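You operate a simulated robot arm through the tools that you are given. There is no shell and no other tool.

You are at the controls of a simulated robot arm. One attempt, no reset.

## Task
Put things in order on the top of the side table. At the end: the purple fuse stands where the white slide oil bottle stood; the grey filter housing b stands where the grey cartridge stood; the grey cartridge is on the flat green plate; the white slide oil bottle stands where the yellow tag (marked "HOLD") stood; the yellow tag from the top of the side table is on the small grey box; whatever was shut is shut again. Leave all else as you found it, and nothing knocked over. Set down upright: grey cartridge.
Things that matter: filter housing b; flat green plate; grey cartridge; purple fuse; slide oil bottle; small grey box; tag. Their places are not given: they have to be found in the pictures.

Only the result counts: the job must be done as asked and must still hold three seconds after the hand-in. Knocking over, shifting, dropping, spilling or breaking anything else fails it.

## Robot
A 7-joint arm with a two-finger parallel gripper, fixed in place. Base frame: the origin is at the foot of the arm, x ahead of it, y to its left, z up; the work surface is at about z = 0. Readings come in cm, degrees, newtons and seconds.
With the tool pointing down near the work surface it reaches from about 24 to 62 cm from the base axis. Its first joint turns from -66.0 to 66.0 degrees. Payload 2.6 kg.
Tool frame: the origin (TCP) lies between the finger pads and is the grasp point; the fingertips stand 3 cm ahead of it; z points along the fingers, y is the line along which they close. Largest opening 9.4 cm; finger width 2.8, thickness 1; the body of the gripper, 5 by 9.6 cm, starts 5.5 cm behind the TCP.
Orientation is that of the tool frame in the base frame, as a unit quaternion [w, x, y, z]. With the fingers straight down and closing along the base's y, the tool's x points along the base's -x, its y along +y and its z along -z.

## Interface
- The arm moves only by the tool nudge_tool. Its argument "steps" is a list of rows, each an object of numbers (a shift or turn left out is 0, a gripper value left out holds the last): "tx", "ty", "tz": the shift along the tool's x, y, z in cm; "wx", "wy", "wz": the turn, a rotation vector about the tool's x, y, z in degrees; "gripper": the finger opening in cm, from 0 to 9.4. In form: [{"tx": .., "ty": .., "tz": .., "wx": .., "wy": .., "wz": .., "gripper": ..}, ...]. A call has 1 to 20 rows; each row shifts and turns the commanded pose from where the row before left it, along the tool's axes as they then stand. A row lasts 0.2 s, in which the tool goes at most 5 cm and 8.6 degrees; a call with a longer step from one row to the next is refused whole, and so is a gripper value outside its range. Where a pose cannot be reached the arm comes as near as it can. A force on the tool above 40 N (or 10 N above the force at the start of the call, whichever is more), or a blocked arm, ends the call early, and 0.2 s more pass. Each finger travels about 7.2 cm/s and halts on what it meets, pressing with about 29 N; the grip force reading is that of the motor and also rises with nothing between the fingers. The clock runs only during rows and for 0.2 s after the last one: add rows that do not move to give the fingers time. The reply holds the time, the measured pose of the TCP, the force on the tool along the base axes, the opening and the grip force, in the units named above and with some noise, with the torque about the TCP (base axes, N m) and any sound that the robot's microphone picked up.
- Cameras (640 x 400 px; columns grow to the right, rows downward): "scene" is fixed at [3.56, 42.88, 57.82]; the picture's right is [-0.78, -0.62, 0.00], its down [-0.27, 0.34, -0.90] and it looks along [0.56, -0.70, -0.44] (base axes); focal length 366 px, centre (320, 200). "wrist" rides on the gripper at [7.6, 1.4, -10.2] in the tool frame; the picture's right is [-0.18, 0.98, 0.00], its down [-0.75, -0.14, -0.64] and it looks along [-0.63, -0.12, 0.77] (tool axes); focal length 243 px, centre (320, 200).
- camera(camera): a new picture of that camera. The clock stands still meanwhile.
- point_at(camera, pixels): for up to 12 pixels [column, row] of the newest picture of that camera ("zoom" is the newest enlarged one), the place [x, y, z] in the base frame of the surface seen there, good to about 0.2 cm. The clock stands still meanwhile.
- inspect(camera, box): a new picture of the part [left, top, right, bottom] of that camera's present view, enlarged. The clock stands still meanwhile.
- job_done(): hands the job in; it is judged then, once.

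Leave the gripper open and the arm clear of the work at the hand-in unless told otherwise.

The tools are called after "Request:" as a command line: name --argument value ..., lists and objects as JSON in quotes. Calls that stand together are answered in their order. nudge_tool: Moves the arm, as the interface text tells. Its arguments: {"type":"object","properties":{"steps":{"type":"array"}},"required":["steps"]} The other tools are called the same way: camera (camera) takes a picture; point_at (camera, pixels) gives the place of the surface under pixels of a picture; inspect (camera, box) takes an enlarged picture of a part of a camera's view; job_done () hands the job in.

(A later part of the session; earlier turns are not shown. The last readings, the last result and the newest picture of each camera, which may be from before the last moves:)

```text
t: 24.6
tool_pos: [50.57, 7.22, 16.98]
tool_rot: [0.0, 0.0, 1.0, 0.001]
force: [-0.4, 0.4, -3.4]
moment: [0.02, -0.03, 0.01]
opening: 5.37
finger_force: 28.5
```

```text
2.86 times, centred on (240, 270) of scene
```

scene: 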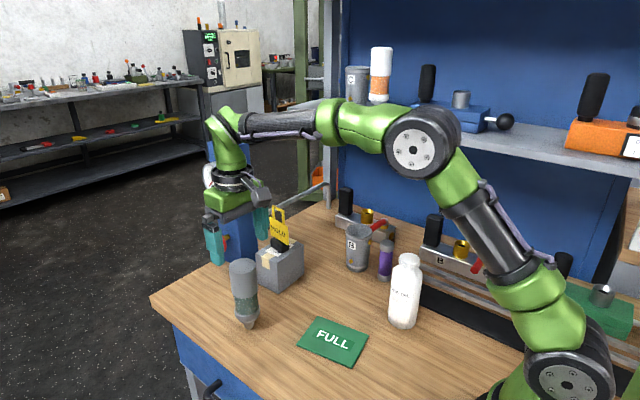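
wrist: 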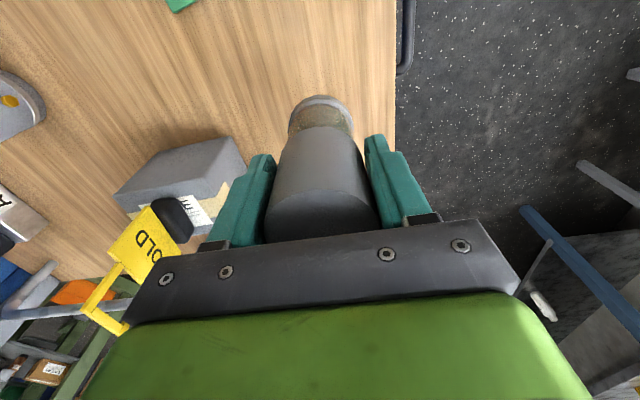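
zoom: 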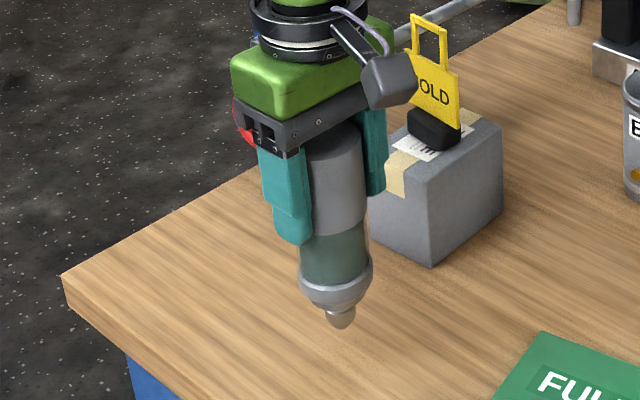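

The cartridge is lifted, weighing about 3.4 N, and it hasn't tilted relative to the hand. The plate centre works out at (34.6, -0.65). I'll carry it there with the nozzle about 4 cm above the table.

Request:
nudge_tool --steps '[{"tx": 1.0, "ty": -0.49}, {"tx": 2.0, "ty": -0.98}, {"tx": 2.0, "ty": -0.98}, {"tx": 2.0, "ty": -0.98}, {"tx": 2.0, "ty": -0.98}, {"tx": 2.0, "ty": -0.98}, {"tx": 2.0, "ty": -0.98}, {"tx": 2.0, "ty": -0.96}, {"tx": 1.0, "ty": -0.47}, {}, {}]'

Request:
camera --camera "wrist"

Request:
camera --camera "scene"

```text
t: 27.0
tool_pos: [34.62, -0.67, 16.72]
tool_rot: [0.0, 0.001, 1.0, 0.0]
force: [0.6, -0.1, -2.6]
moment: [-0.01, 0.04, 0.0]
opening: 5.4
finger_force: 29.0
```

```text
taken
```

wrist: 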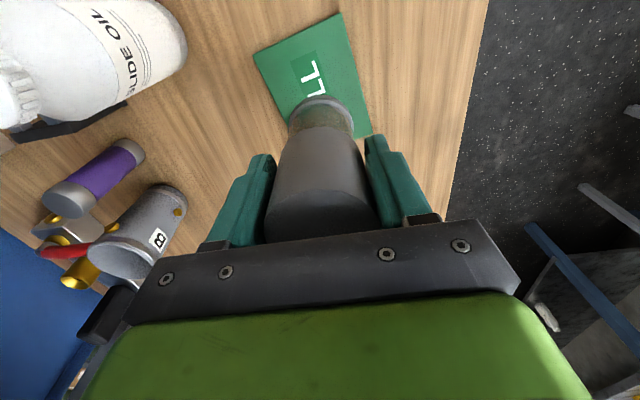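

```text
taken
```

scene: 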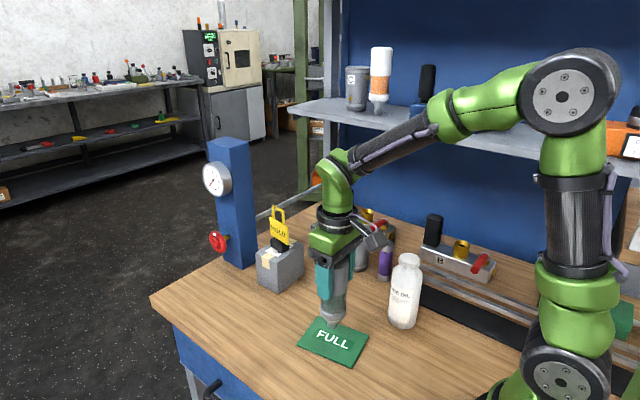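

The cartridge is over the plate centre. I'll lower 2.8 cm, then creep.

Request:
nudge_tool --steps '[{"tz": 0.8}, {"tz": 0.8}, {"tz": 0.7}, {"tz": 0.5}, {}, {}]'

Request:
inspect --camera "scene" --box '[284, 230, 384, 370]'

```text
t: 28.4
tool_pos: [34.46, -0.71, 13.92]
tool_rot: [0.0, 0.001, 1.0, 0.0]
force: [1.2, 1.0, -2.1]
moment: [-0.01, 0.03, 0.03]
opening: 5.39
finger_force: 28.7
```

```text
2.86 times, centred on (334, 300) of scene
```

zoom: 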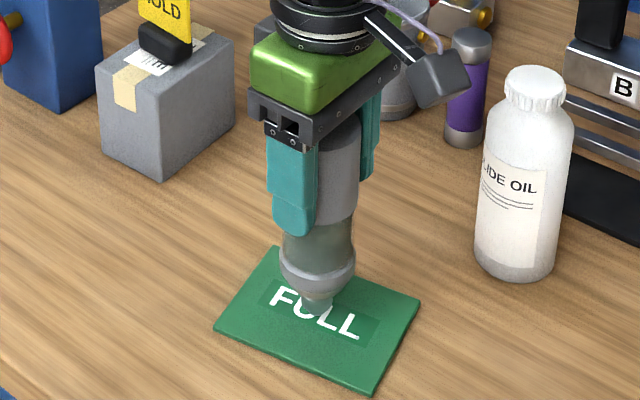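

The nozzle tip is over the middle of the plate with about 0.5 cm to go. I'll creep down.

Request:
nudge_tool --steps '[{"tz": 0.12}, {"tz": 0.12}, {"tz": 0.1}, {}]'

```text
t: 29.4
tool_pos: [34.49, -0.73, 13.63]
tool_rot: [0.0, 0.002, 1.0, 0.0]
force: [0.1, -0.3, -2.9]
moment: [-0.02, 0.01, -0.02]
opening: 5.39
finger_force: 28.5
```

Request:
nudge_tool --steps '[{"tz": 0.08}, {"tz": 0.08}, {}]'

```text
t: 30.2
tool_pos: [34.56, -0.65, 13.35]
tool_rot: [0.0, -0.001, 1.0, 0.0]
force: [-0.4, -0.2, -2.9]
moment: [0.0, -0.01, -0.01]
opening: 5.4
finger_force: 28.7
```

Force is still the free weight, about -2.9 N. I'll take two more small steps.

Request:
nudge_tool --steps '[{"tz": 0.07}, {"tz": 0.07}, {}]'

Request:
inspect --camera "scene" --box '[300, 290, 370, 370]'

```text
t: 31.0
tool_pos: [34.54, -0.72, 13.34]
tool_rot: [0.0, 0.0, 1.0, 0.0]
force: [-3.1, -0.7, 7.4]
moment: [-0.04, 0.28, 0.01]
opening: 5.39
finger_force: 29.1
```

```text
5.00 times, centred on (335, 330) of scene
```

zoom: 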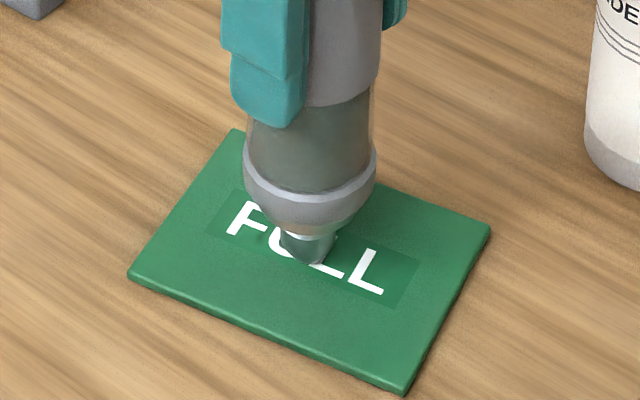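

The nozzle touches the plate, with net force about 10 N. I'll ease up a little, then open very slightly so the pads still guard it while it settles.

Request:
nudge_tool --steps '[{"tz": -0.06}, {}]'

Request:
nudge_tool --steps '[{"gripper": 5.45}, {"gripper": 5.55}, {"gripper": 5.65}, {}, {}]'

Request:
camera --camera "wrist"

Request:
inspect --camera "scene" --box '[284, 230, 384, 370]'

```text
t: 31.6
tool_pos: [34.62, -0.66, 13.36]
tool_rot: [0.001, 0.0, 1.0, 0.0]
force: [0.0, 0.7, -1.4]
moment: [-0.03, -0.09, 0.02]
opening: 5.4
finger_force: 29.4
```

```text
t: 32.8
tool_pos: [34.52, -0.55, 13.28]
tool_rot: [0.001, -0.001, 1.0, 0.0]
force: [0.3, 0.3, 0.4]
moment: [-0.02, -0.03, 0.01]
opening: 5.64
finger_force: 0.0
```

```text
taken
```

wrist: 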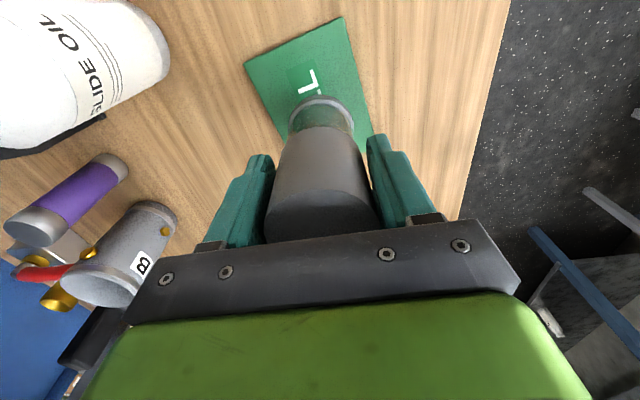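

```text
2.86 times, centred on (334, 300) of scene
```

zoom: 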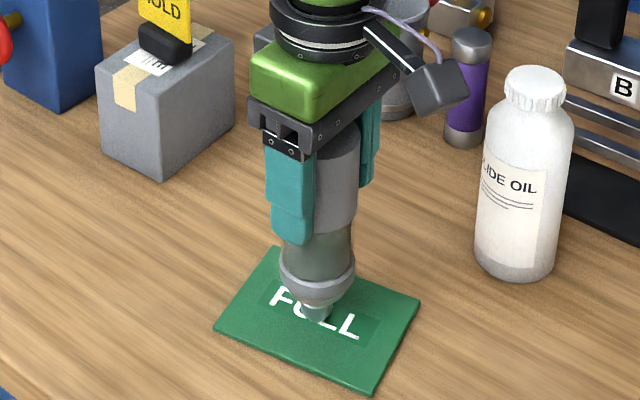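

It stands freely with no force on the hand. I'll open wider step by step and wait to see whether it stays.

Request:
nudge_tool --steps '[{"gripper": 5.9}, {"gripper": 6.2}, {"gripper": 6.6}, {}, {}, {}, {}]'

Request:
camera --camera "wrist"

```text
t: 34.4
tool_pos: [34.45, -0.58, 13.49]
tool_rot: [0.0, 0.0, 1.0, 0.0]
force: [0.0, -0.6, 0.1]
moment: [-0.04, -0.02, 0.0]
opening: 6.62
finger_force: 0.0
```

```text
taken
```

wrist: 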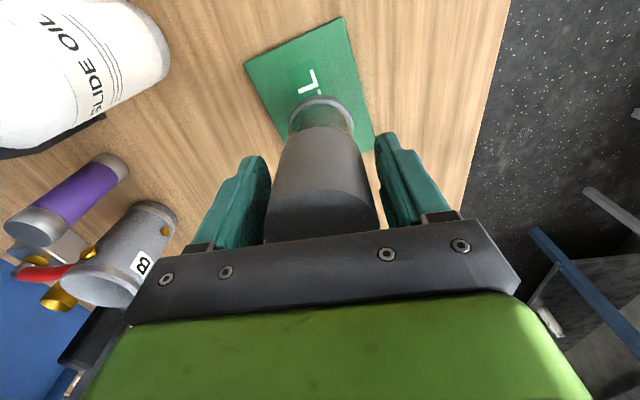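

It is stable. I'll open fully and rise straight up.

Request:
nudge_tool --steps '[{"gripper": 8}, {"gripper": 9.4}, {}, {"tz": -1.5}, {"tz": -2.5}, {"tz": -3}, {"tz": -3}, {"tz": -3}, {}]'

Request:
camera --camera "wrist"

Request:
camera --camera "scene"

```text
t: 36.4
tool_pos: [34.67, -0.74, 26.53]
tool_rot: [0.0, 0.001, 1.0, -0.001]
force: [-0.2, -0.5, -0.5]
moment: [0.01, 0.01, -0.02]
opening: 9.38
finger_force: 0.1
```

```text
taken
```

wrist: 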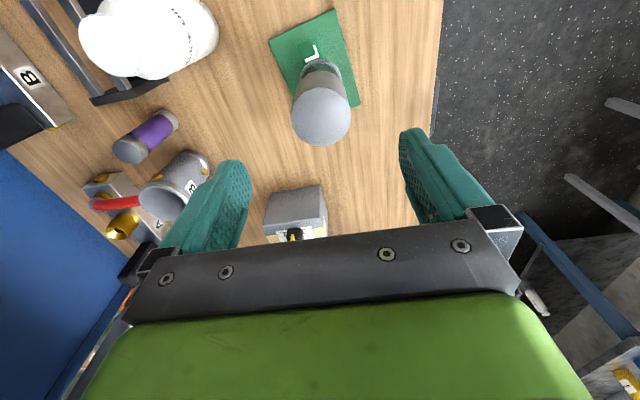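

```text
taken
```

scene: 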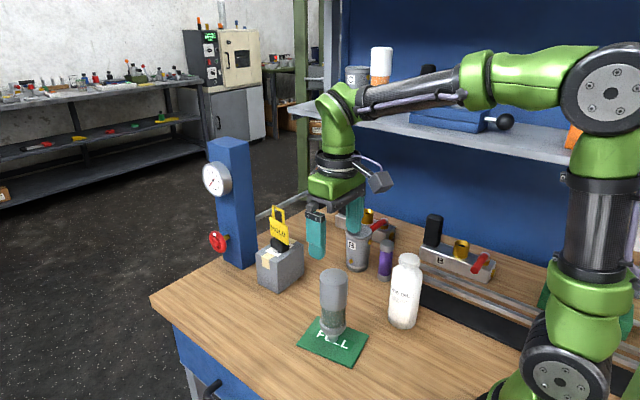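

The cartridge stands upright on the green plate. Next comes the housing, so I'll look at it and the neighbouring manifolds from here for knobs and clearances.

Request:
inspect --camera "wrist" --box '[80, 90, 240, 250]'

Request:
point_at --camera "scene" --pixels '[[433, 216], [344, 190], [345, 212], [379, 224], [366, 212], [461, 242], [482, 262], [425, 255], [495, 268], [357, 230], [359, 240], [352, 268]]'

Request:
inspect --camera "scene" --box '[330, 180, 426, 300]'

```text
2.50 times, centred on (160, 170) of wrist
```

zoom: 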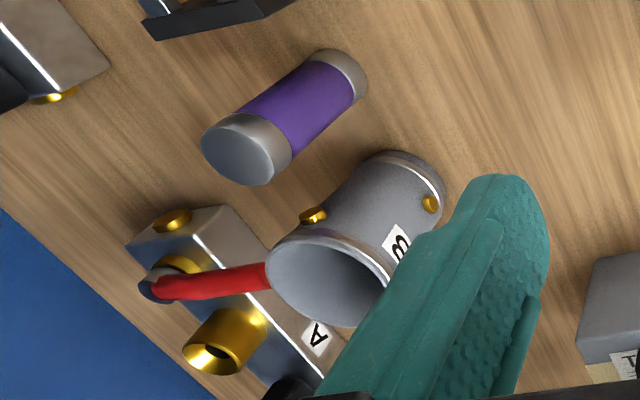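

```text
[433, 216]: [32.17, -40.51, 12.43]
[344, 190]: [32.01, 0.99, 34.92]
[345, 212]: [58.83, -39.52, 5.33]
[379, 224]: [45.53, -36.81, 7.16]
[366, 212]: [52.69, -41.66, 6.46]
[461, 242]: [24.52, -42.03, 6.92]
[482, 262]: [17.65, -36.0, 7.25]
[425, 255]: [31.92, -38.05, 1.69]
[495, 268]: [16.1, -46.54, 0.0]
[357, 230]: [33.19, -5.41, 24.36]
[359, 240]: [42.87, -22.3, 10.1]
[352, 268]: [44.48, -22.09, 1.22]
```

```text
3.33 times, centred on (378, 240) of scene
```

zoom: 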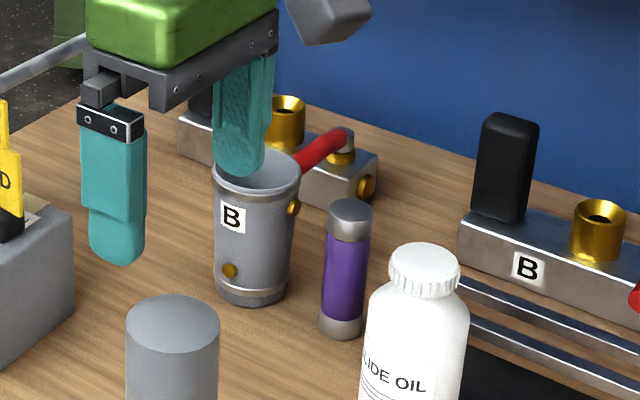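

The lever tip is about 4 cm clear of the rim. I'll move above the housing at z≈26 and turn the hand 45°, so the fingers come in between the knobs.

Request:
nudge_tool --steps '[{"tx": -1.67, "ty": -4.03}, {"tx": -1.67, "ty": -4.03}, {"tx": -1.67, "ty": -4.03}, {"tx": -1.67, "ty": -4.03}, {"tx": -1.67, "ty": -4.03}, {"tx": -1.68, "ty": -4.05}, {"wz": 7.5}, {"wz": 7.5}, {"wz": 7.5}, {"wz": 7.5}, {"wz": 7.5}, {"wz": 7.5}, {}]'

Request:
camera --camera "wrist"

Request:
camera --camera "scene"

```text
t: 39.2
tool_pos: [44.56, -24.98, 26.28]
tool_rot: [0.0, 0.384, 0.923, 0.0]
force: [0.6, 0.0, -0.6]
moment: [0.0, 0.01, -0.01]
opening: 9.39
finger_force: 0.1
```

```text
taken
```

wrist: 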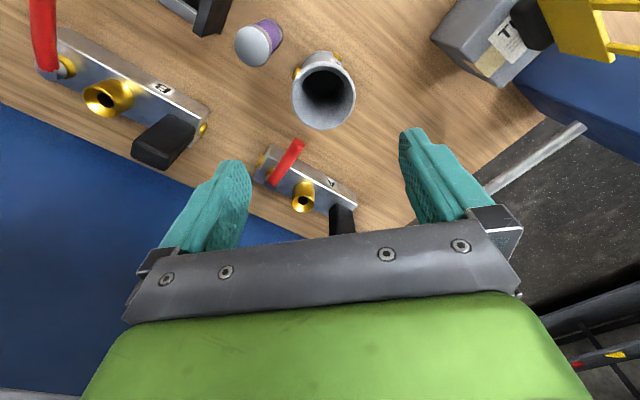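

```text
taken
```

scene: 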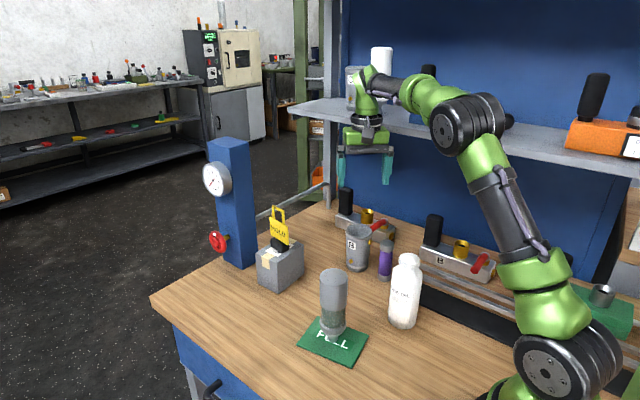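

I'll zoom in on the housing from above to check its inside, the rim centre and the knobs.

Request:
inspect --camera "wrist" --box '[260, 30, 388, 150]'

Request:
point_at --camera "zoom" --pixels '[[180, 190], [460, 190], [310, 110], [330, 330], [190, 130], [385, 90], [320, 200], [350, 250]]'

Request:
camera --camera "wrist"

Request:
point_at --camera "wrist" --pixels '[[300, 142], [288, 162], [272, 180], [268, 175], [340, 215], [303, 185], [205, 125], [165, 140], [188, 122]]'

```text
3.33 times, centred on (324, 90) of wrist
```

zoom: 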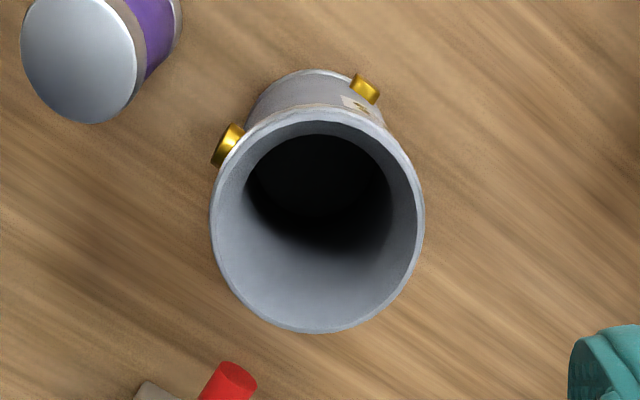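

```text
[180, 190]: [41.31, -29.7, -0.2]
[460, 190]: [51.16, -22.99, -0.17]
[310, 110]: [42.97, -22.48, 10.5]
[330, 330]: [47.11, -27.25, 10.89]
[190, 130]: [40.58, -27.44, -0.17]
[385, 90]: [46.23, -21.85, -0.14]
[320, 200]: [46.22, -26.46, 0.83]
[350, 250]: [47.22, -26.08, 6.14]
```

```text
taken
```

wrist: 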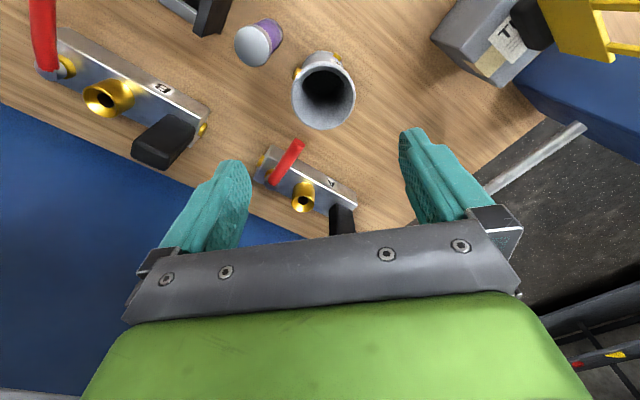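

```text
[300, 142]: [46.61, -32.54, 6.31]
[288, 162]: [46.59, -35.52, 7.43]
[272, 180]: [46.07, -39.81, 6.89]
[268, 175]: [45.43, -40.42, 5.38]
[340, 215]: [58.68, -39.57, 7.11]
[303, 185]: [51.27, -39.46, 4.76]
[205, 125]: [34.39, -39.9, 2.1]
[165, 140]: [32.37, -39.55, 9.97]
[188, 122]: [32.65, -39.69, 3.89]
```

The rim centre works out at about (44.85, -24.88), the housing is empty inside, and the knobs sit 45° away from both fingers. I'll correct by (0.25, 0.1) and descend to z≈12 first, then check.

Request:
nudge_tool --steps '[{"tx": -0.1, "ty": 0.25, "tz": 3}, {"tz": 4}, {"tz": 3.5}, {"tz": 2}, {}, {}]'

Request:
camera --camera "wrist"

Request:
inspect --camera "scene" --box '[310, 160, 430, 290]'

```text
t: 40.6
tool_pos: [44.86, -24.66, 13.68]
tool_rot: [0.0, 0.383, 0.924, 0.001]
force: [-0.4, -0.2, -0.3]
moment: [-0.01, 0.02, -0.01]
opening: 9.38
finger_force: 0.0
```

```text
taken
```

wrist: 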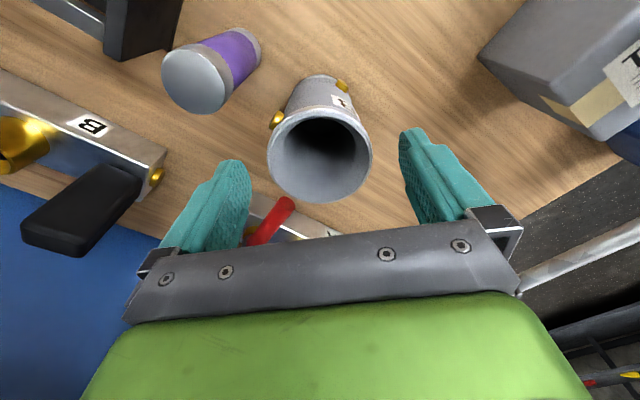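

```text
3.08 times, centred on (370, 225) of scene
```

zoom: 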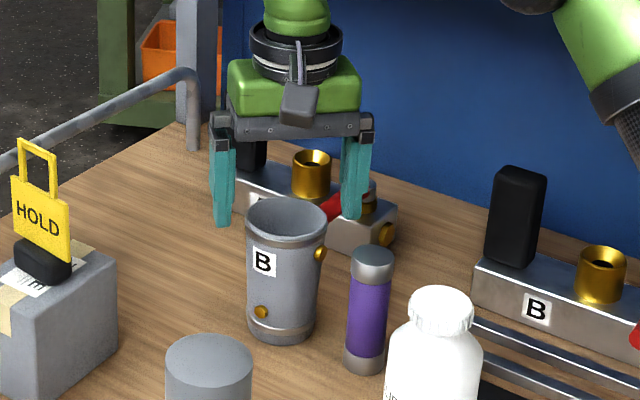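

The rim is centred between the fingers. I'll descend the remaining 6.4 cm.

Request:
nudge_tool --steps '[{"tz": 2}, {"tz": 2}, {"tz": 1.5}, {"tz": 0.9}, {}, {}]'

Request:
camera --camera "wrist"

Request:
inspect --camera "scene" --box '[310, 190, 430, 300]'

```text
t: 42.0
tool_pos: [44.84, -24.93, 7.32]
tool_rot: [0.001, 0.382, 0.924, 0.0]
force: [-0.9, 0.2, 1.1]
moment: [0.01, 0.01, 0.02]
opening: 9.41
finger_force: 0.1
```

```text
taken
```

wrist: 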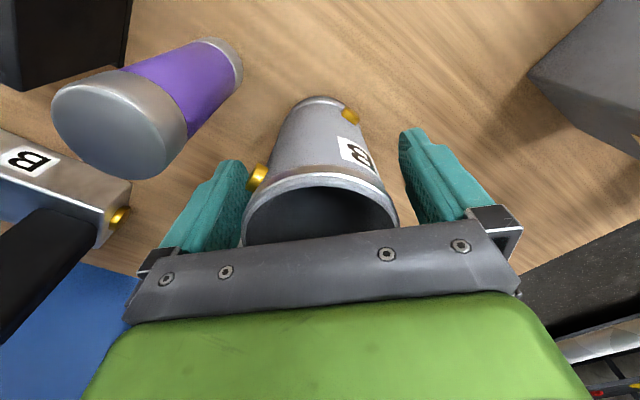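

```text
3.64 times, centred on (370, 245) of scene
```

zoom: 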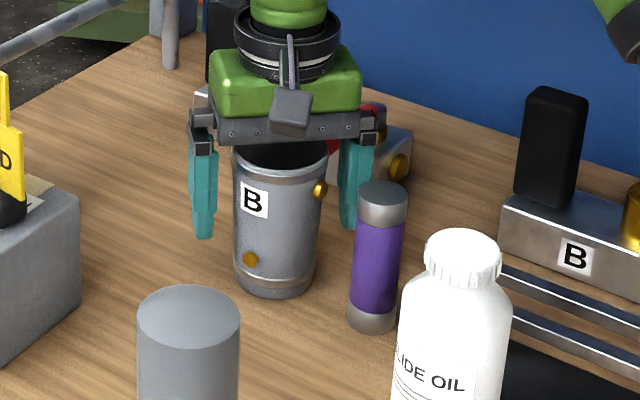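

The housing is between the fingers and the knob sits ahead of the pad. I'll close slowly.

Request:
nudge_tool --steps '[{"gripper": 8.4}, {"gripper": 7.6}, {"gripper": 7.1}, {"gripper": 6.8}, {"gripper": 6.5}, {"gripper": 6.2}, {"gripper": 5.5}, {}, {}]'

Request:
camera --camera "wrist"

Request:
inspect --camera "scene" --box '[310, 190, 430, 300]'

```text
t: 44.0
tool_pos: [44.9, -24.93, 7.43]
tool_rot: [0.0, 0.382, 0.924, -0.001]
force: [-0.1, -1.6, -0.5]
moment: [-0.03, -0.02, 0.0]
opening: 6.52
finger_force: 29.0
```

```text
taken
```

wrist: 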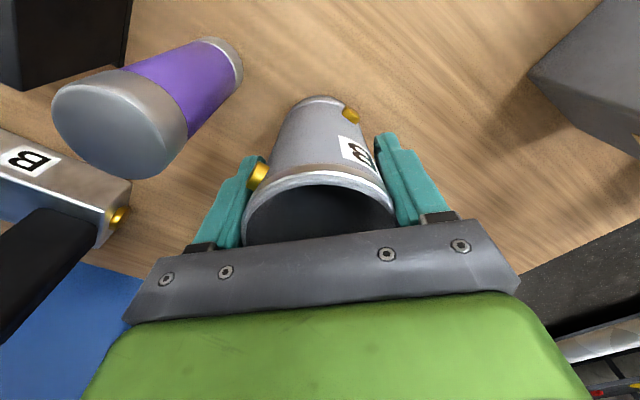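

```text
3.64 times, centred on (370, 245) of scene
```

zoom: 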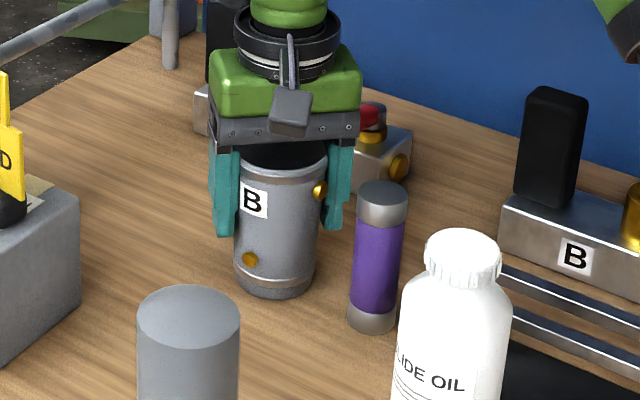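

The housing is gripped at opening 6.52. I'll lift straight up slowly at first, then high enough to clear the tag and cartridge.

Request:
nudge_tool --steps '[{"tz": -0.5}, {"tz": -1}, {"tz": -2}, {"tz": -3}, {"tz": -3}, {"tz": -3}, {"tz": -3}, {"tz": -2}, {}]'

Request:
camera --camera "wrist"

Request:
camera --camera "scene"

```text
t: 46.0
tool_pos: [44.88, -24.67, 25.1]
tool_rot: [0.0, 0.383, 0.924, 0.0]
force: [0.3, -0.1, -4.8]
moment: [0.0, -0.01, 0.0]
opening: 6.52
finger_force: 29.1
```

```text
taken
```

wrist: 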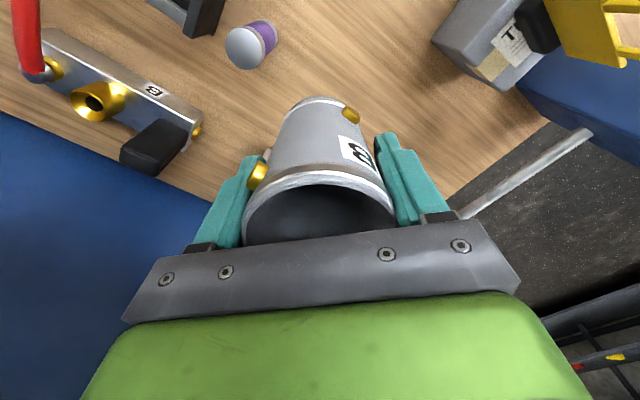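

```text
taken
```

scene: 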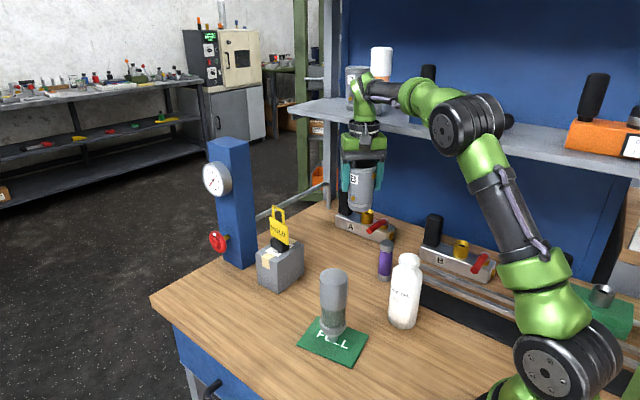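

The housing is held firmly, about 4.8 N, with its bottom at z≈17.7. I'll carry it along x≈45–46 past the tag and cartridge toward the cartridge's old place.

Request:
nudge_tool --steps '[{"tx": 0.99, "ty": 1.11}, {"tx": 1.98, "ty": 2.21}, {"tx": 1.98, "ty": 2.21}, {"tx": 1.98, "ty": 2.21}, {"tx": 1.98, "ty": 2.21}, {"tx": 1.98, "ty": 2.21}, {"tx": 1.98, "ty": 2.21}, {"tx": 1.03, "ty": 1.13}, {}]'

Request:
camera --camera "scene"

```text
t: 48.0
tool_pos: [45.91, -4.06, 25.01]
tool_rot: [0.0, 0.383, 0.924, 0.0]
force: [-0.6, -0.2, -4.4]
moment: [0.02, 0.01, 0.0]
opening: 6.48
finger_force: 28.7
```

```text
taken
```

scene: 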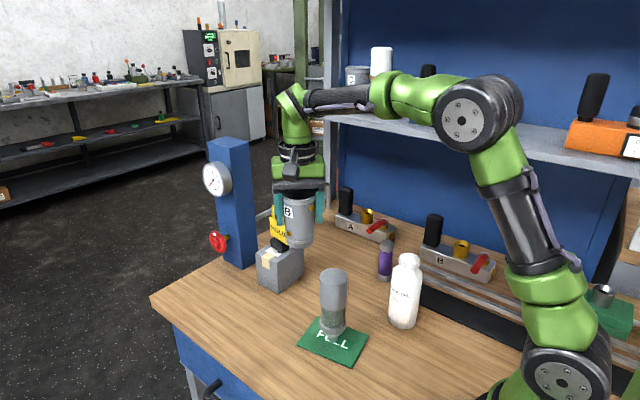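

Clear so far. I'll continue to (50.65, 7.05).

Request:
nudge_tool --steps '[{"tx": 0.6, "ty": 1.4}, {"tx": 1.13, "ty": 2.78}, {"tx": 1.13, "ty": 2.78}, {"tx": 1.13, "ty": 2.78}, {"tx": 0.52, "ty": 1.4}, {}, {}]'

Request:
camera --camera "scene"

Request:
camera --camera "wrist"

```text
t: 49.6
tool_pos: [50.87, 7.11, 25.0]
tool_rot: [0.001, 0.383, 0.924, 0.0]
force: [-0.1, -0.8, -3.6]
moment: [0.0, -0.02, -0.01]
opening: 6.55
finger_force: 29.0
```

```text
taken
```

scene: 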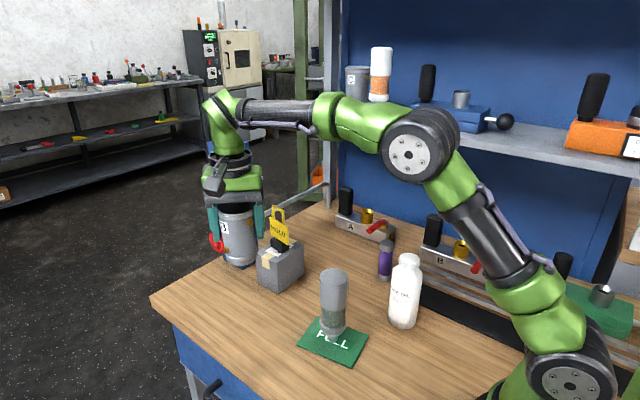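

```text
taken
```

wrist: 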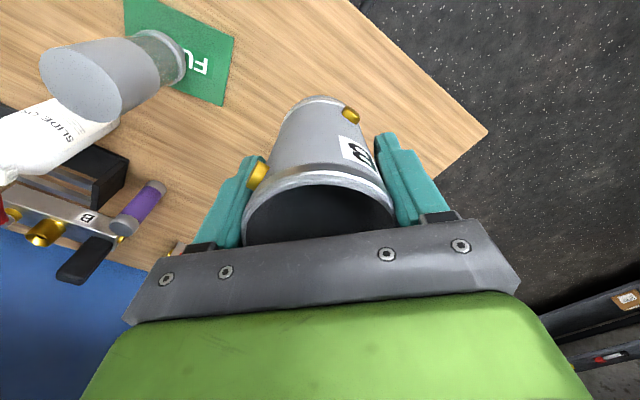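

It is above the old cartridge place at (50.87, 7.11). I'll lower most of the way with nothing beneath.

Request:
nudge_tool --steps '[{"tx": 0.1, "ty": -0.1, "tz": 2}, {"tz": 3}, {"tz": 3}, {"tz": 3}, {"tz": 2.5}, {"tz": 1.8}, {"tz": 1.0}, {}, {}]'

Request:
inspect --camera "scene" --box '[180, 210, 308, 340]'

```text
t: 51.6
tool_pos: [50.52, 7.02, 8.49]
tool_rot: [-0.001, 0.383, 0.924, 0.0]
force: [0.5, 0.7, -4.7]
moment: [-0.03, -0.02, 0.03]
opening: 6.5
finger_force: 29.1
```

```text
3.08 times, centred on (244, 275) of scene
```

zoom: 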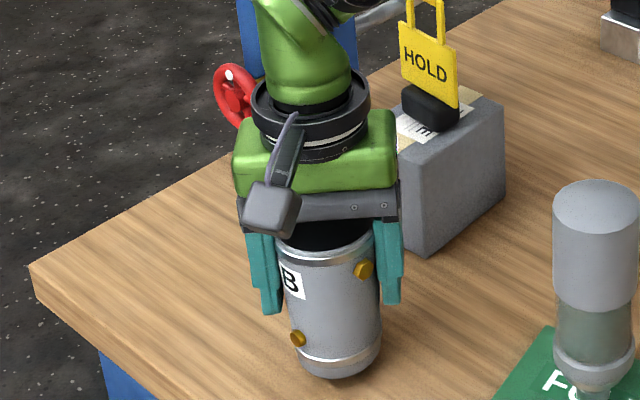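

The bottom is about 1 cm above the table. I'll lower further and creep to contact.

Request:
nudge_tool --steps '[{"tz": 0.4}, {"tz": 0.3}, {"tz": 0.2}, {}]'

Request:
nudge_tool --steps '[{"tz": 0.1}, {"tz": 0.1}, {}]'

```text
t: 52.6
tool_pos: [50.48, 7.08, 7.77]
tool_rot: [0.0, 0.383, 0.924, 0.0]
force: [0.2, 0.2, -3.7]
moment: [-0.02, -0.02, -0.01]
opening: 6.52
finger_force: 28.9
```

```text
t: 53.4
tool_pos: [50.54, 6.97, 7.52]
tool_rot: [0.001, 0.383, 0.924, 0.0]
force: [-0.1, -0.7, -3.3]
moment: [-0.02, 0.02, 0.0]
opening: 6.51
finger_force: 29.3
```

Request:
nudge_tool --steps '[{"tz": 0.08}, {"tz": 0.08}, {}]'

```text
t: 54.2
tool_pos: [50.44, 6.98, 7.46]
tool_rot: [0.0, 0.383, 0.924, 0.001]
force: [0.2, 0.5, -4.1]
moment: [-0.01, -0.04, -0.04]
opening: 6.53
finger_force: 29.3
```

Request:
nudge_tool --steps '[{"tz": 0.07}, {"tz": 0.07}, {}]'

```text
t: 55.0
tool_pos: [50.45, 7.02, 7.31]
tool_rot: [0.0, 0.382, 0.924, 0.0]
force: [-2.1, 0.5, 0.2]
moment: [0.14, 0.09, 0.04]
opening: 6.51
finger_force: 29.3
```

Light contact: the table now carries about 4 N of the weight. I'll open slowly.

Request:
nudge_tool --steps '[{"tz": 0.03}, {"gripper": 6.7}, {"gripper": 7.0}, {"gripper": 7.6}, {"gripper": 8.5}, {"gripper": 9.4}, {}, {}]'

Request:
camera --camera "wrist"

Request:
inspect --camera "scene" --box '[180, 210, 308, 340]'

```text
t: 56.8
tool_pos: [50.5, 6.92, 7.36]
tool_rot: [0.0, 0.383, 0.924, 0.0]
force: [0.1, 0.8, 0.2]
moment: [0.03, -0.05, 0.02]
opening: 9.39
finger_force: 0.1
```

```text
taken
```

wrist: 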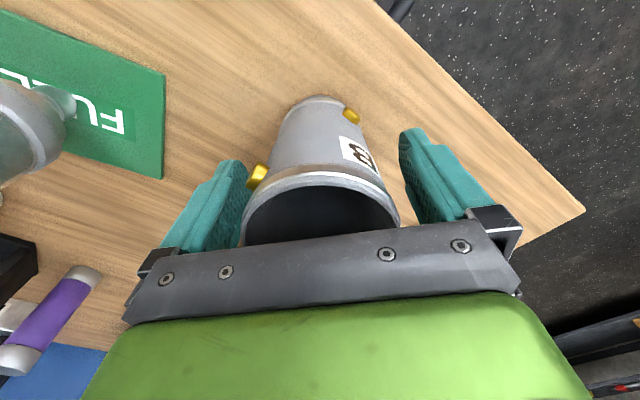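

```text
3.08 times, centred on (244, 275) of scene
```

zoom: 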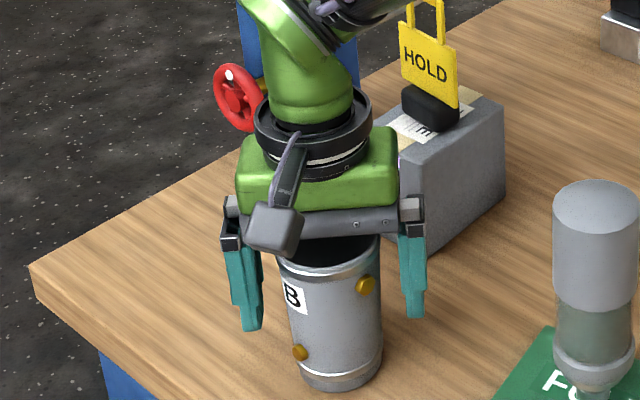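

The housing stands free. I'll rise straight up and turn the hand back to the default heading.

Request:
nudge_tool --steps '[{"tz": -1.5}, {"tz": -3}, {"tz": -4}, {"tz": -4}, {"tz": -4}, {"tz": -2.5}, {}, {"wz": -7.5}, {"wz": -7.5}, {"wz": -7.5}, {"wz": -7.5}, {"wz": -7.5}, {"wz": -7.5}, {}]'

Request:
camera --camera "scene"

Request:
camera --camera "wrist"

```text
t: 59.8
tool_pos: [50.49, 6.91, 26.27]
tool_rot: [0.0, -0.001, 1.0, 0.0]
force: [0.2, -0.2, -0.3]
moment: [0.03, -0.05, 0.0]
opening: 9.44
finger_force: 0.1
```

```text
taken
```

scene: 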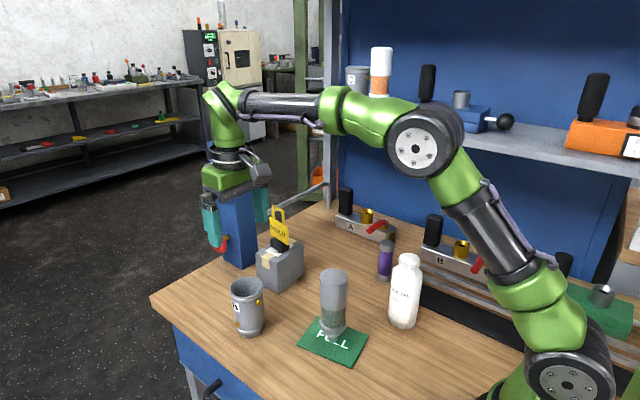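

```text
taken
```

wrist: 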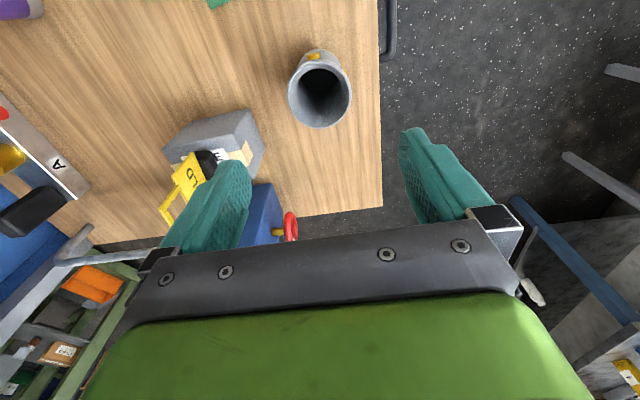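

The housing stands in the cartridge's old place. Next is the bottle, so I'll measure its profile in the scene picture to choose the grip height.

Request:
inspect --camera "scene" --box '[370, 240, 450, 340]'

Request:
point_at --camera "scene" --pixels '[[407, 258], [407, 266], [406, 272], [406, 276], [405, 280], [405, 285], [404, 295], [403, 310], [394, 280], [418, 280], [393, 290], [418, 295]]'

```text
4.00 times, centred on (410, 290) of scene
```

zoom: 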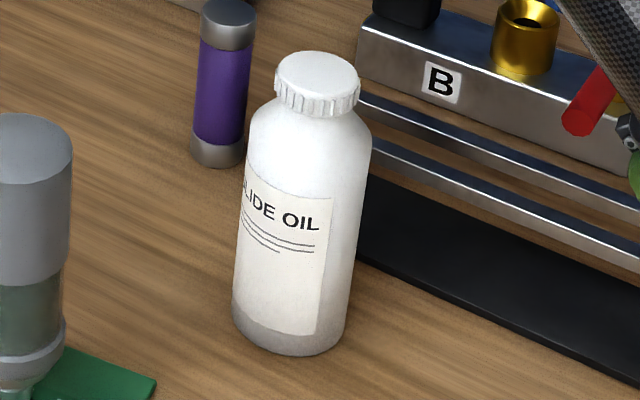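

```text
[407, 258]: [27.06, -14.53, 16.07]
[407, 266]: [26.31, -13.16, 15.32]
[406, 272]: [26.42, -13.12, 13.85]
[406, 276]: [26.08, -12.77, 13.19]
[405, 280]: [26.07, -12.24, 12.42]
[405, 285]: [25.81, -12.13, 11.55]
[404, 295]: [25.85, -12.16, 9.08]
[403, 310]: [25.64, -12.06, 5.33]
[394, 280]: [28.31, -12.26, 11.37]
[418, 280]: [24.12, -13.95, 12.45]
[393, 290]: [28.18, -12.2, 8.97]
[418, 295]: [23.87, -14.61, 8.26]
```

The straight wall reaches z≈11.5, the bottle's centre is (26.95, -15.05) and its radius is about 3.15. A grip at z≈11.3 leaves 0.8 cm above the cap. I'll move above the bottle at z≈26, where the fingertips clear the cartridge.

Request:
nudge_tool --steps '[{"tx": 2.94, "ty": -2.74}, {"tx": 2.94, "ty": -2.74}, {"tx": 2.94, "ty": -2.74}, {"tx": 2.94, "ty": -2.74}, {"tx": 2.94, "ty": -2.74}, {"tx": 2.94, "ty": -2.74}, {"tx": 2.94, "ty": -2.74}, {"tx": 2.94, "ty": -2.74}, {}, {}]'

Request:
camera --camera "wrist"

Request:
camera --camera "scene"

```text
t: 62.0
tool_pos: [26.82, -15.02, 26.32]
tool_rot: [0.0, 0.0, 1.0, 0.0]
force: [0.5, -0.2, -0.9]
moment: [-0.03, 0.02, 0.01]
opening: 9.41
finger_force: 0.0
```

```text
taken
```

wrist: 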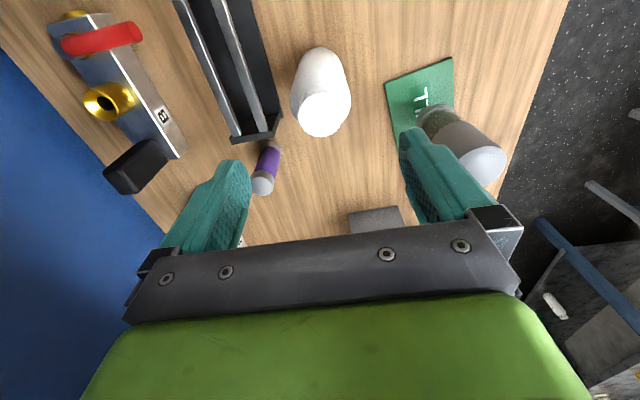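

```text
taken
```

scene: 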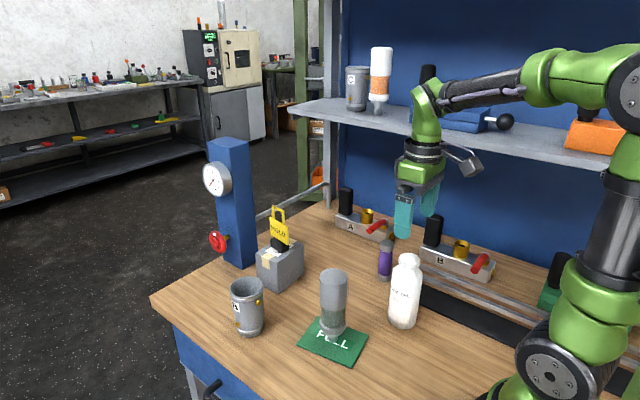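

I'll check the bottle's cap centre from this view.

Request:
inspect --camera "wrist" --box '[272, 36, 368, 146]'

Request:
point_at --camera "wrist" --pixels '[[310, 113], [331, 113], [320, 103], [321, 125], [321, 113], [300, 90], [345, 90], [320, 60]]'

```text
3.64 times, centred on (320, 91) of wrist
```

zoom: 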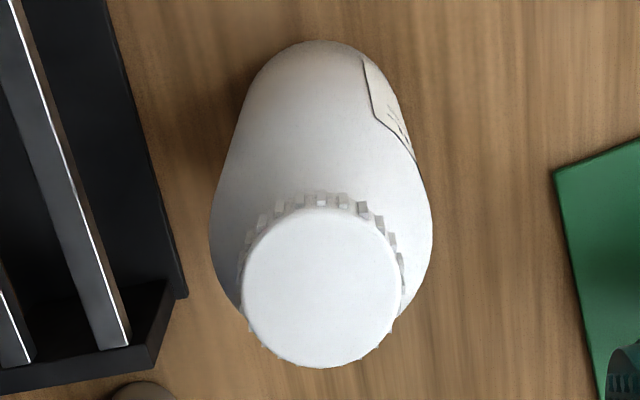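

```text
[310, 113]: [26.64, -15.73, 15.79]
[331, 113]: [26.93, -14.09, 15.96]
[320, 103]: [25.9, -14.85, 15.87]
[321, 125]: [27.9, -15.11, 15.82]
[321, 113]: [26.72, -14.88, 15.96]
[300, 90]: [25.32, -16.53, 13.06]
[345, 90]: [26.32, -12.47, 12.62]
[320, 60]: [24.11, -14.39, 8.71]
```

The cap centre is at (26.88, -14.95), under the TCP. I'll descend to z≈11.4.

Request:
nudge_tool --steps '[{"tz": 3}, {"tz": 3}, {"tz": 3}, {"tz": 2}, {}, {}]'

Request:
camera --camera "wrist"

Request:
inspect --camera "scene" --box '[350, 180, 470, 340]'

```text
t: 63.4
tool_pos: [26.93, -15.11, 15.3]
tool_rot: [0.0, 0.001, 1.0, 0.0]
force: [0.2, -0.2, 0.7]
moment: [-0.01, 0.01, 0.0]
opening: 9.4
finger_force: 0.0
```

```text
taken
```

wrist: 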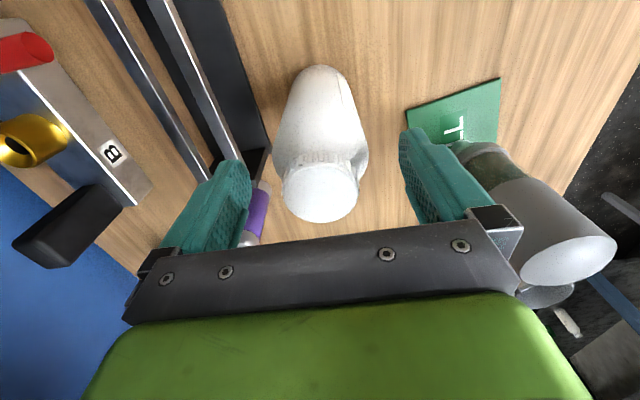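

```text
2.50 times, centred on (410, 260) of scene
```

zoom: 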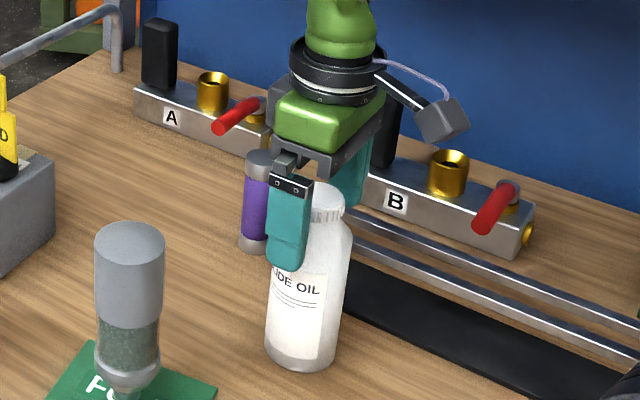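

It's well centred. I'll descend 3.9 cm more, watching for contact, and then close slowly.

Request:
nudge_tool --steps '[{"tz": 1.5}, {"tz": 1.2}, {"tz": 0.8}, {"tz": 0.4}, {}, {}]'

Request:
nudge_tool --steps '[{"gripper": 8.2}, {"gripper": 7.4}, {"gripper": 6.9}, {"gripper": 6.6}, {"gripper": 6.3}, {"gripper": 6.0}, {"gripper": 5.4}, {}, {}]'

Request:
camera --camera "wrist"

Request:
inspect --camera "scene" --box '[350, 200, 460, 340]'

```text
t: 64.8
tool_pos: [26.95, -14.82, 11.26]
tool_rot: [0.001, 0.0, 1.0, 0.001]
force: [0.0, -0.1, 0.1]
moment: [-0.01, 0.01, 0.02]
opening: 9.38
finger_force: 0.0
```

```text
t: 66.8
tool_pos: [26.91, -14.72, 11.29]
tool_rot: [0.001, 0.001, 1.0, 0.0]
force: [0.0, -1.2, 0.5]
moment: [-0.08, -0.02, -0.01]
opening: 5.93
finger_force: 29.1
```

```text
taken
```

wrist: 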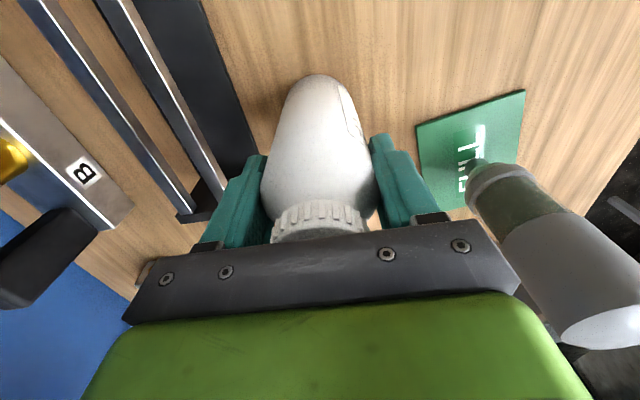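

```text
2.86 times, centred on (405, 270) of scene
```

zoom: 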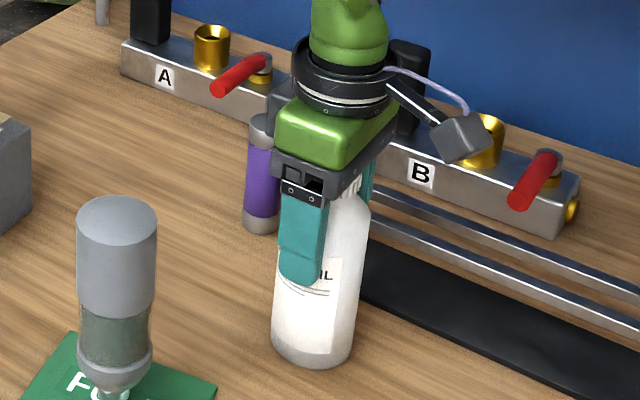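

The bottle is gripped at opening 5.93. I'll lift gently by 4 cm and check.

Request:
nudge_tool --steps '[{"tz": -0.4}, {"tz": -0.8}, {"tz": -1}, {"tz": -1}, {"tz": -0.8}, {}]'

Request:
camera --camera "scene"

Request:
camera --camera "wrist"

```text
t: 68.2
tool_pos: [26.97, -14.81, 15.41]
tool_rot: [0.0, 0.0, 1.0, 0.0]
force: [0.3, 0.6, -3.4]
moment: [0.03, 0.05, 0.03]
opening: 5.93
finger_force: 28.7
```

```text
taken
```

scene: 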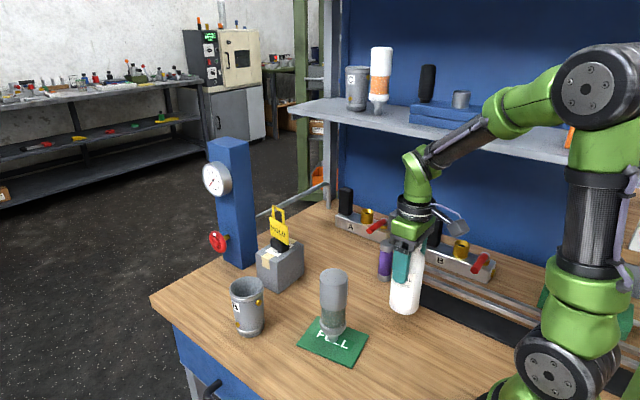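

```text
taken
```

wrist: 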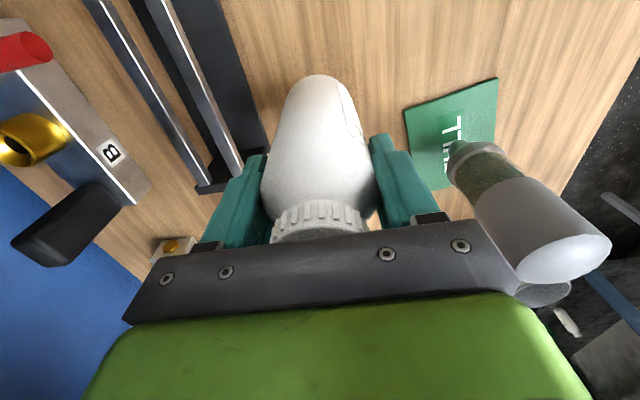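

The bottle is lifted, about 3.4 N. I'll carry it +15.6 cm along x to the tag's old place.

Request:
nudge_tool --steps '[{"tx": -1.0}, {"tx": -2}, {"tx": -2}, {"tx": -2}, {"tx": -2}, {"tx": -2}, {"tx": -2}, {"tx": -1.6}, {"tx": -1.0}, {}, {}]'

Request:
camera --camera "scene"

Request:
camera --camera "wrist"

```text
t: 70.6
tool_pos: [42.64, -14.81, 15.21]
tool_rot: [0.0, 0.0, 1.0, 0.0]
force: [-0.4, 0.7, -3.7]
moment: [0.0, 0.03, -0.01]
opening: 5.92
finger_force: 28.8
```

```text
taken
```

scene: 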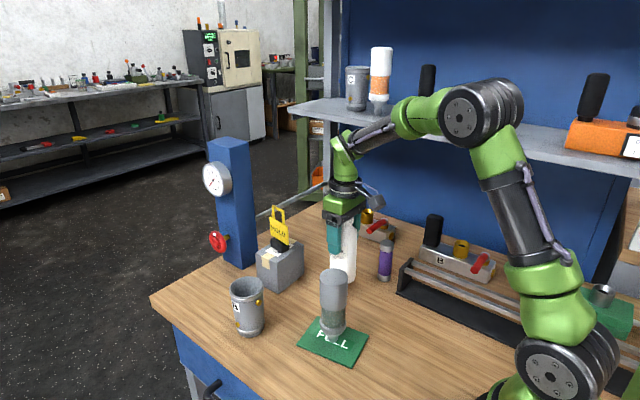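

```text
taken
```

wrist: 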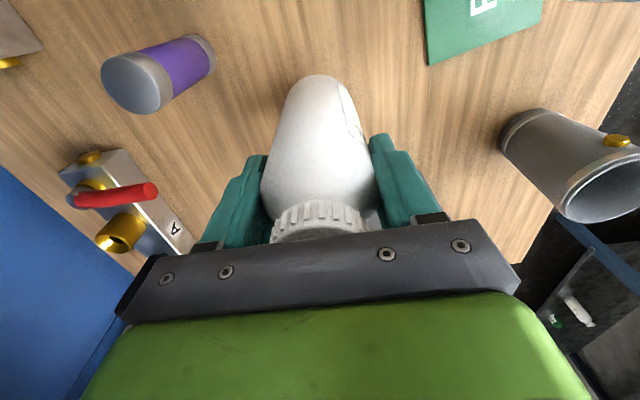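

It is above the tag's old spot (42.6, -14.8). I'll lower 3.5 cm and then creep.

Request:
nudge_tool --steps '[{"tz": 1}, {"tz": 1}, {"tz": 0.9}, {"tz": 0.6}, {}, {}]'

Request:
nudge_tool --steps '[{"tz": 0.12}, {"tz": 0.12}, {"tz": 0.1}, {}]'

```text
t: 72.0
tool_pos: [42.44, -14.78, 11.82]
tool_rot: [0.0, 0.0, 1.0, 0.0]
force: [-0.4, 0.2, -3.0]
moment: [0.01, -0.05, 0.01]
opening: 5.96
finger_force: 29.1
```

```text
t: 73.0
tool_pos: [42.66, -15.02, 11.61]
tool_rot: [0.0, 0.001, 1.0, 0.0]
force: [0.3, 0.8, -4.1]
moment: [-0.02, -0.01, -0.03]
opening: 5.92
finger_force: 28.6
```

Request:
nudge_tool --steps '[{"tz": 0.08}, {"tz": 0.08}, {}]'

```text
t: 73.8
tool_pos: [42.55, -14.85, 11.46]
tool_rot: [0.0, 0.001, 1.0, 0.0]
force: [-0.8, 0.2, 0.8]
moment: [0.12, 0.12, 0.02]
opening: 5.94
finger_force: 29.1
```

Light contact, since the load has shifted to the table. I'll release slowly.

Request:
nudge_tool --steps '[{"tz": 0.03}, {"gripper": 6.1}, {"gripper": 6.4}, {"gripper": 6.8}, {"gripper": 7.5}, {"gripper": 8.5}, {"gripper": 9.4}, {}, {}]'

Request:
camera --camera "wrist"

Request:
inspect --camera "scene" --box '[280, 170, 420, 320]'

```text
t: 75.8
tool_pos: [42.58, -14.81, 11.39]
tool_rot: [0.0, -0.001, 1.0, 0.0]
force: [0.6, 0.4, -0.2]
moment: [0.04, -0.03, 0.0]
opening: 9.39
finger_force: 0.1
```

```text
taken
```

wrist: 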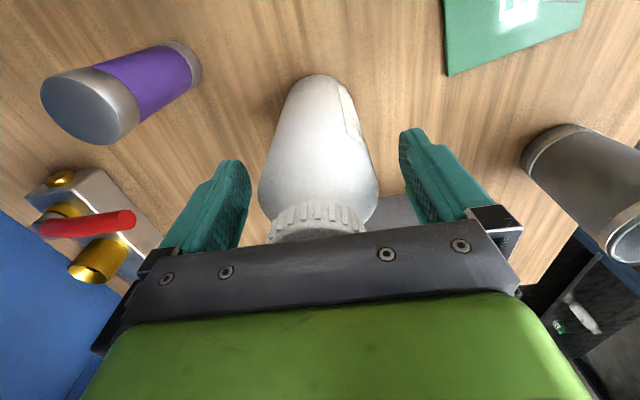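

```text
2.67 times, centred on (350, 245) of scene
```

zoom: 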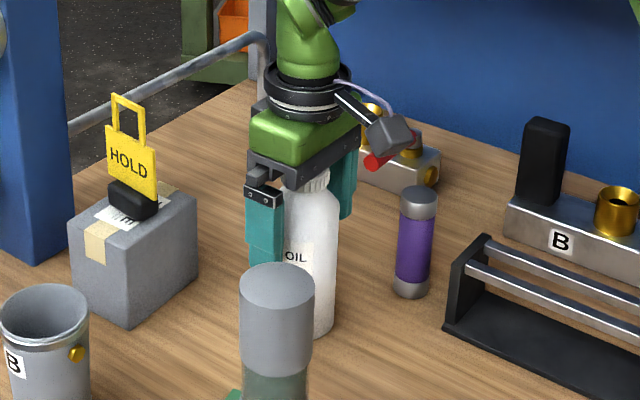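

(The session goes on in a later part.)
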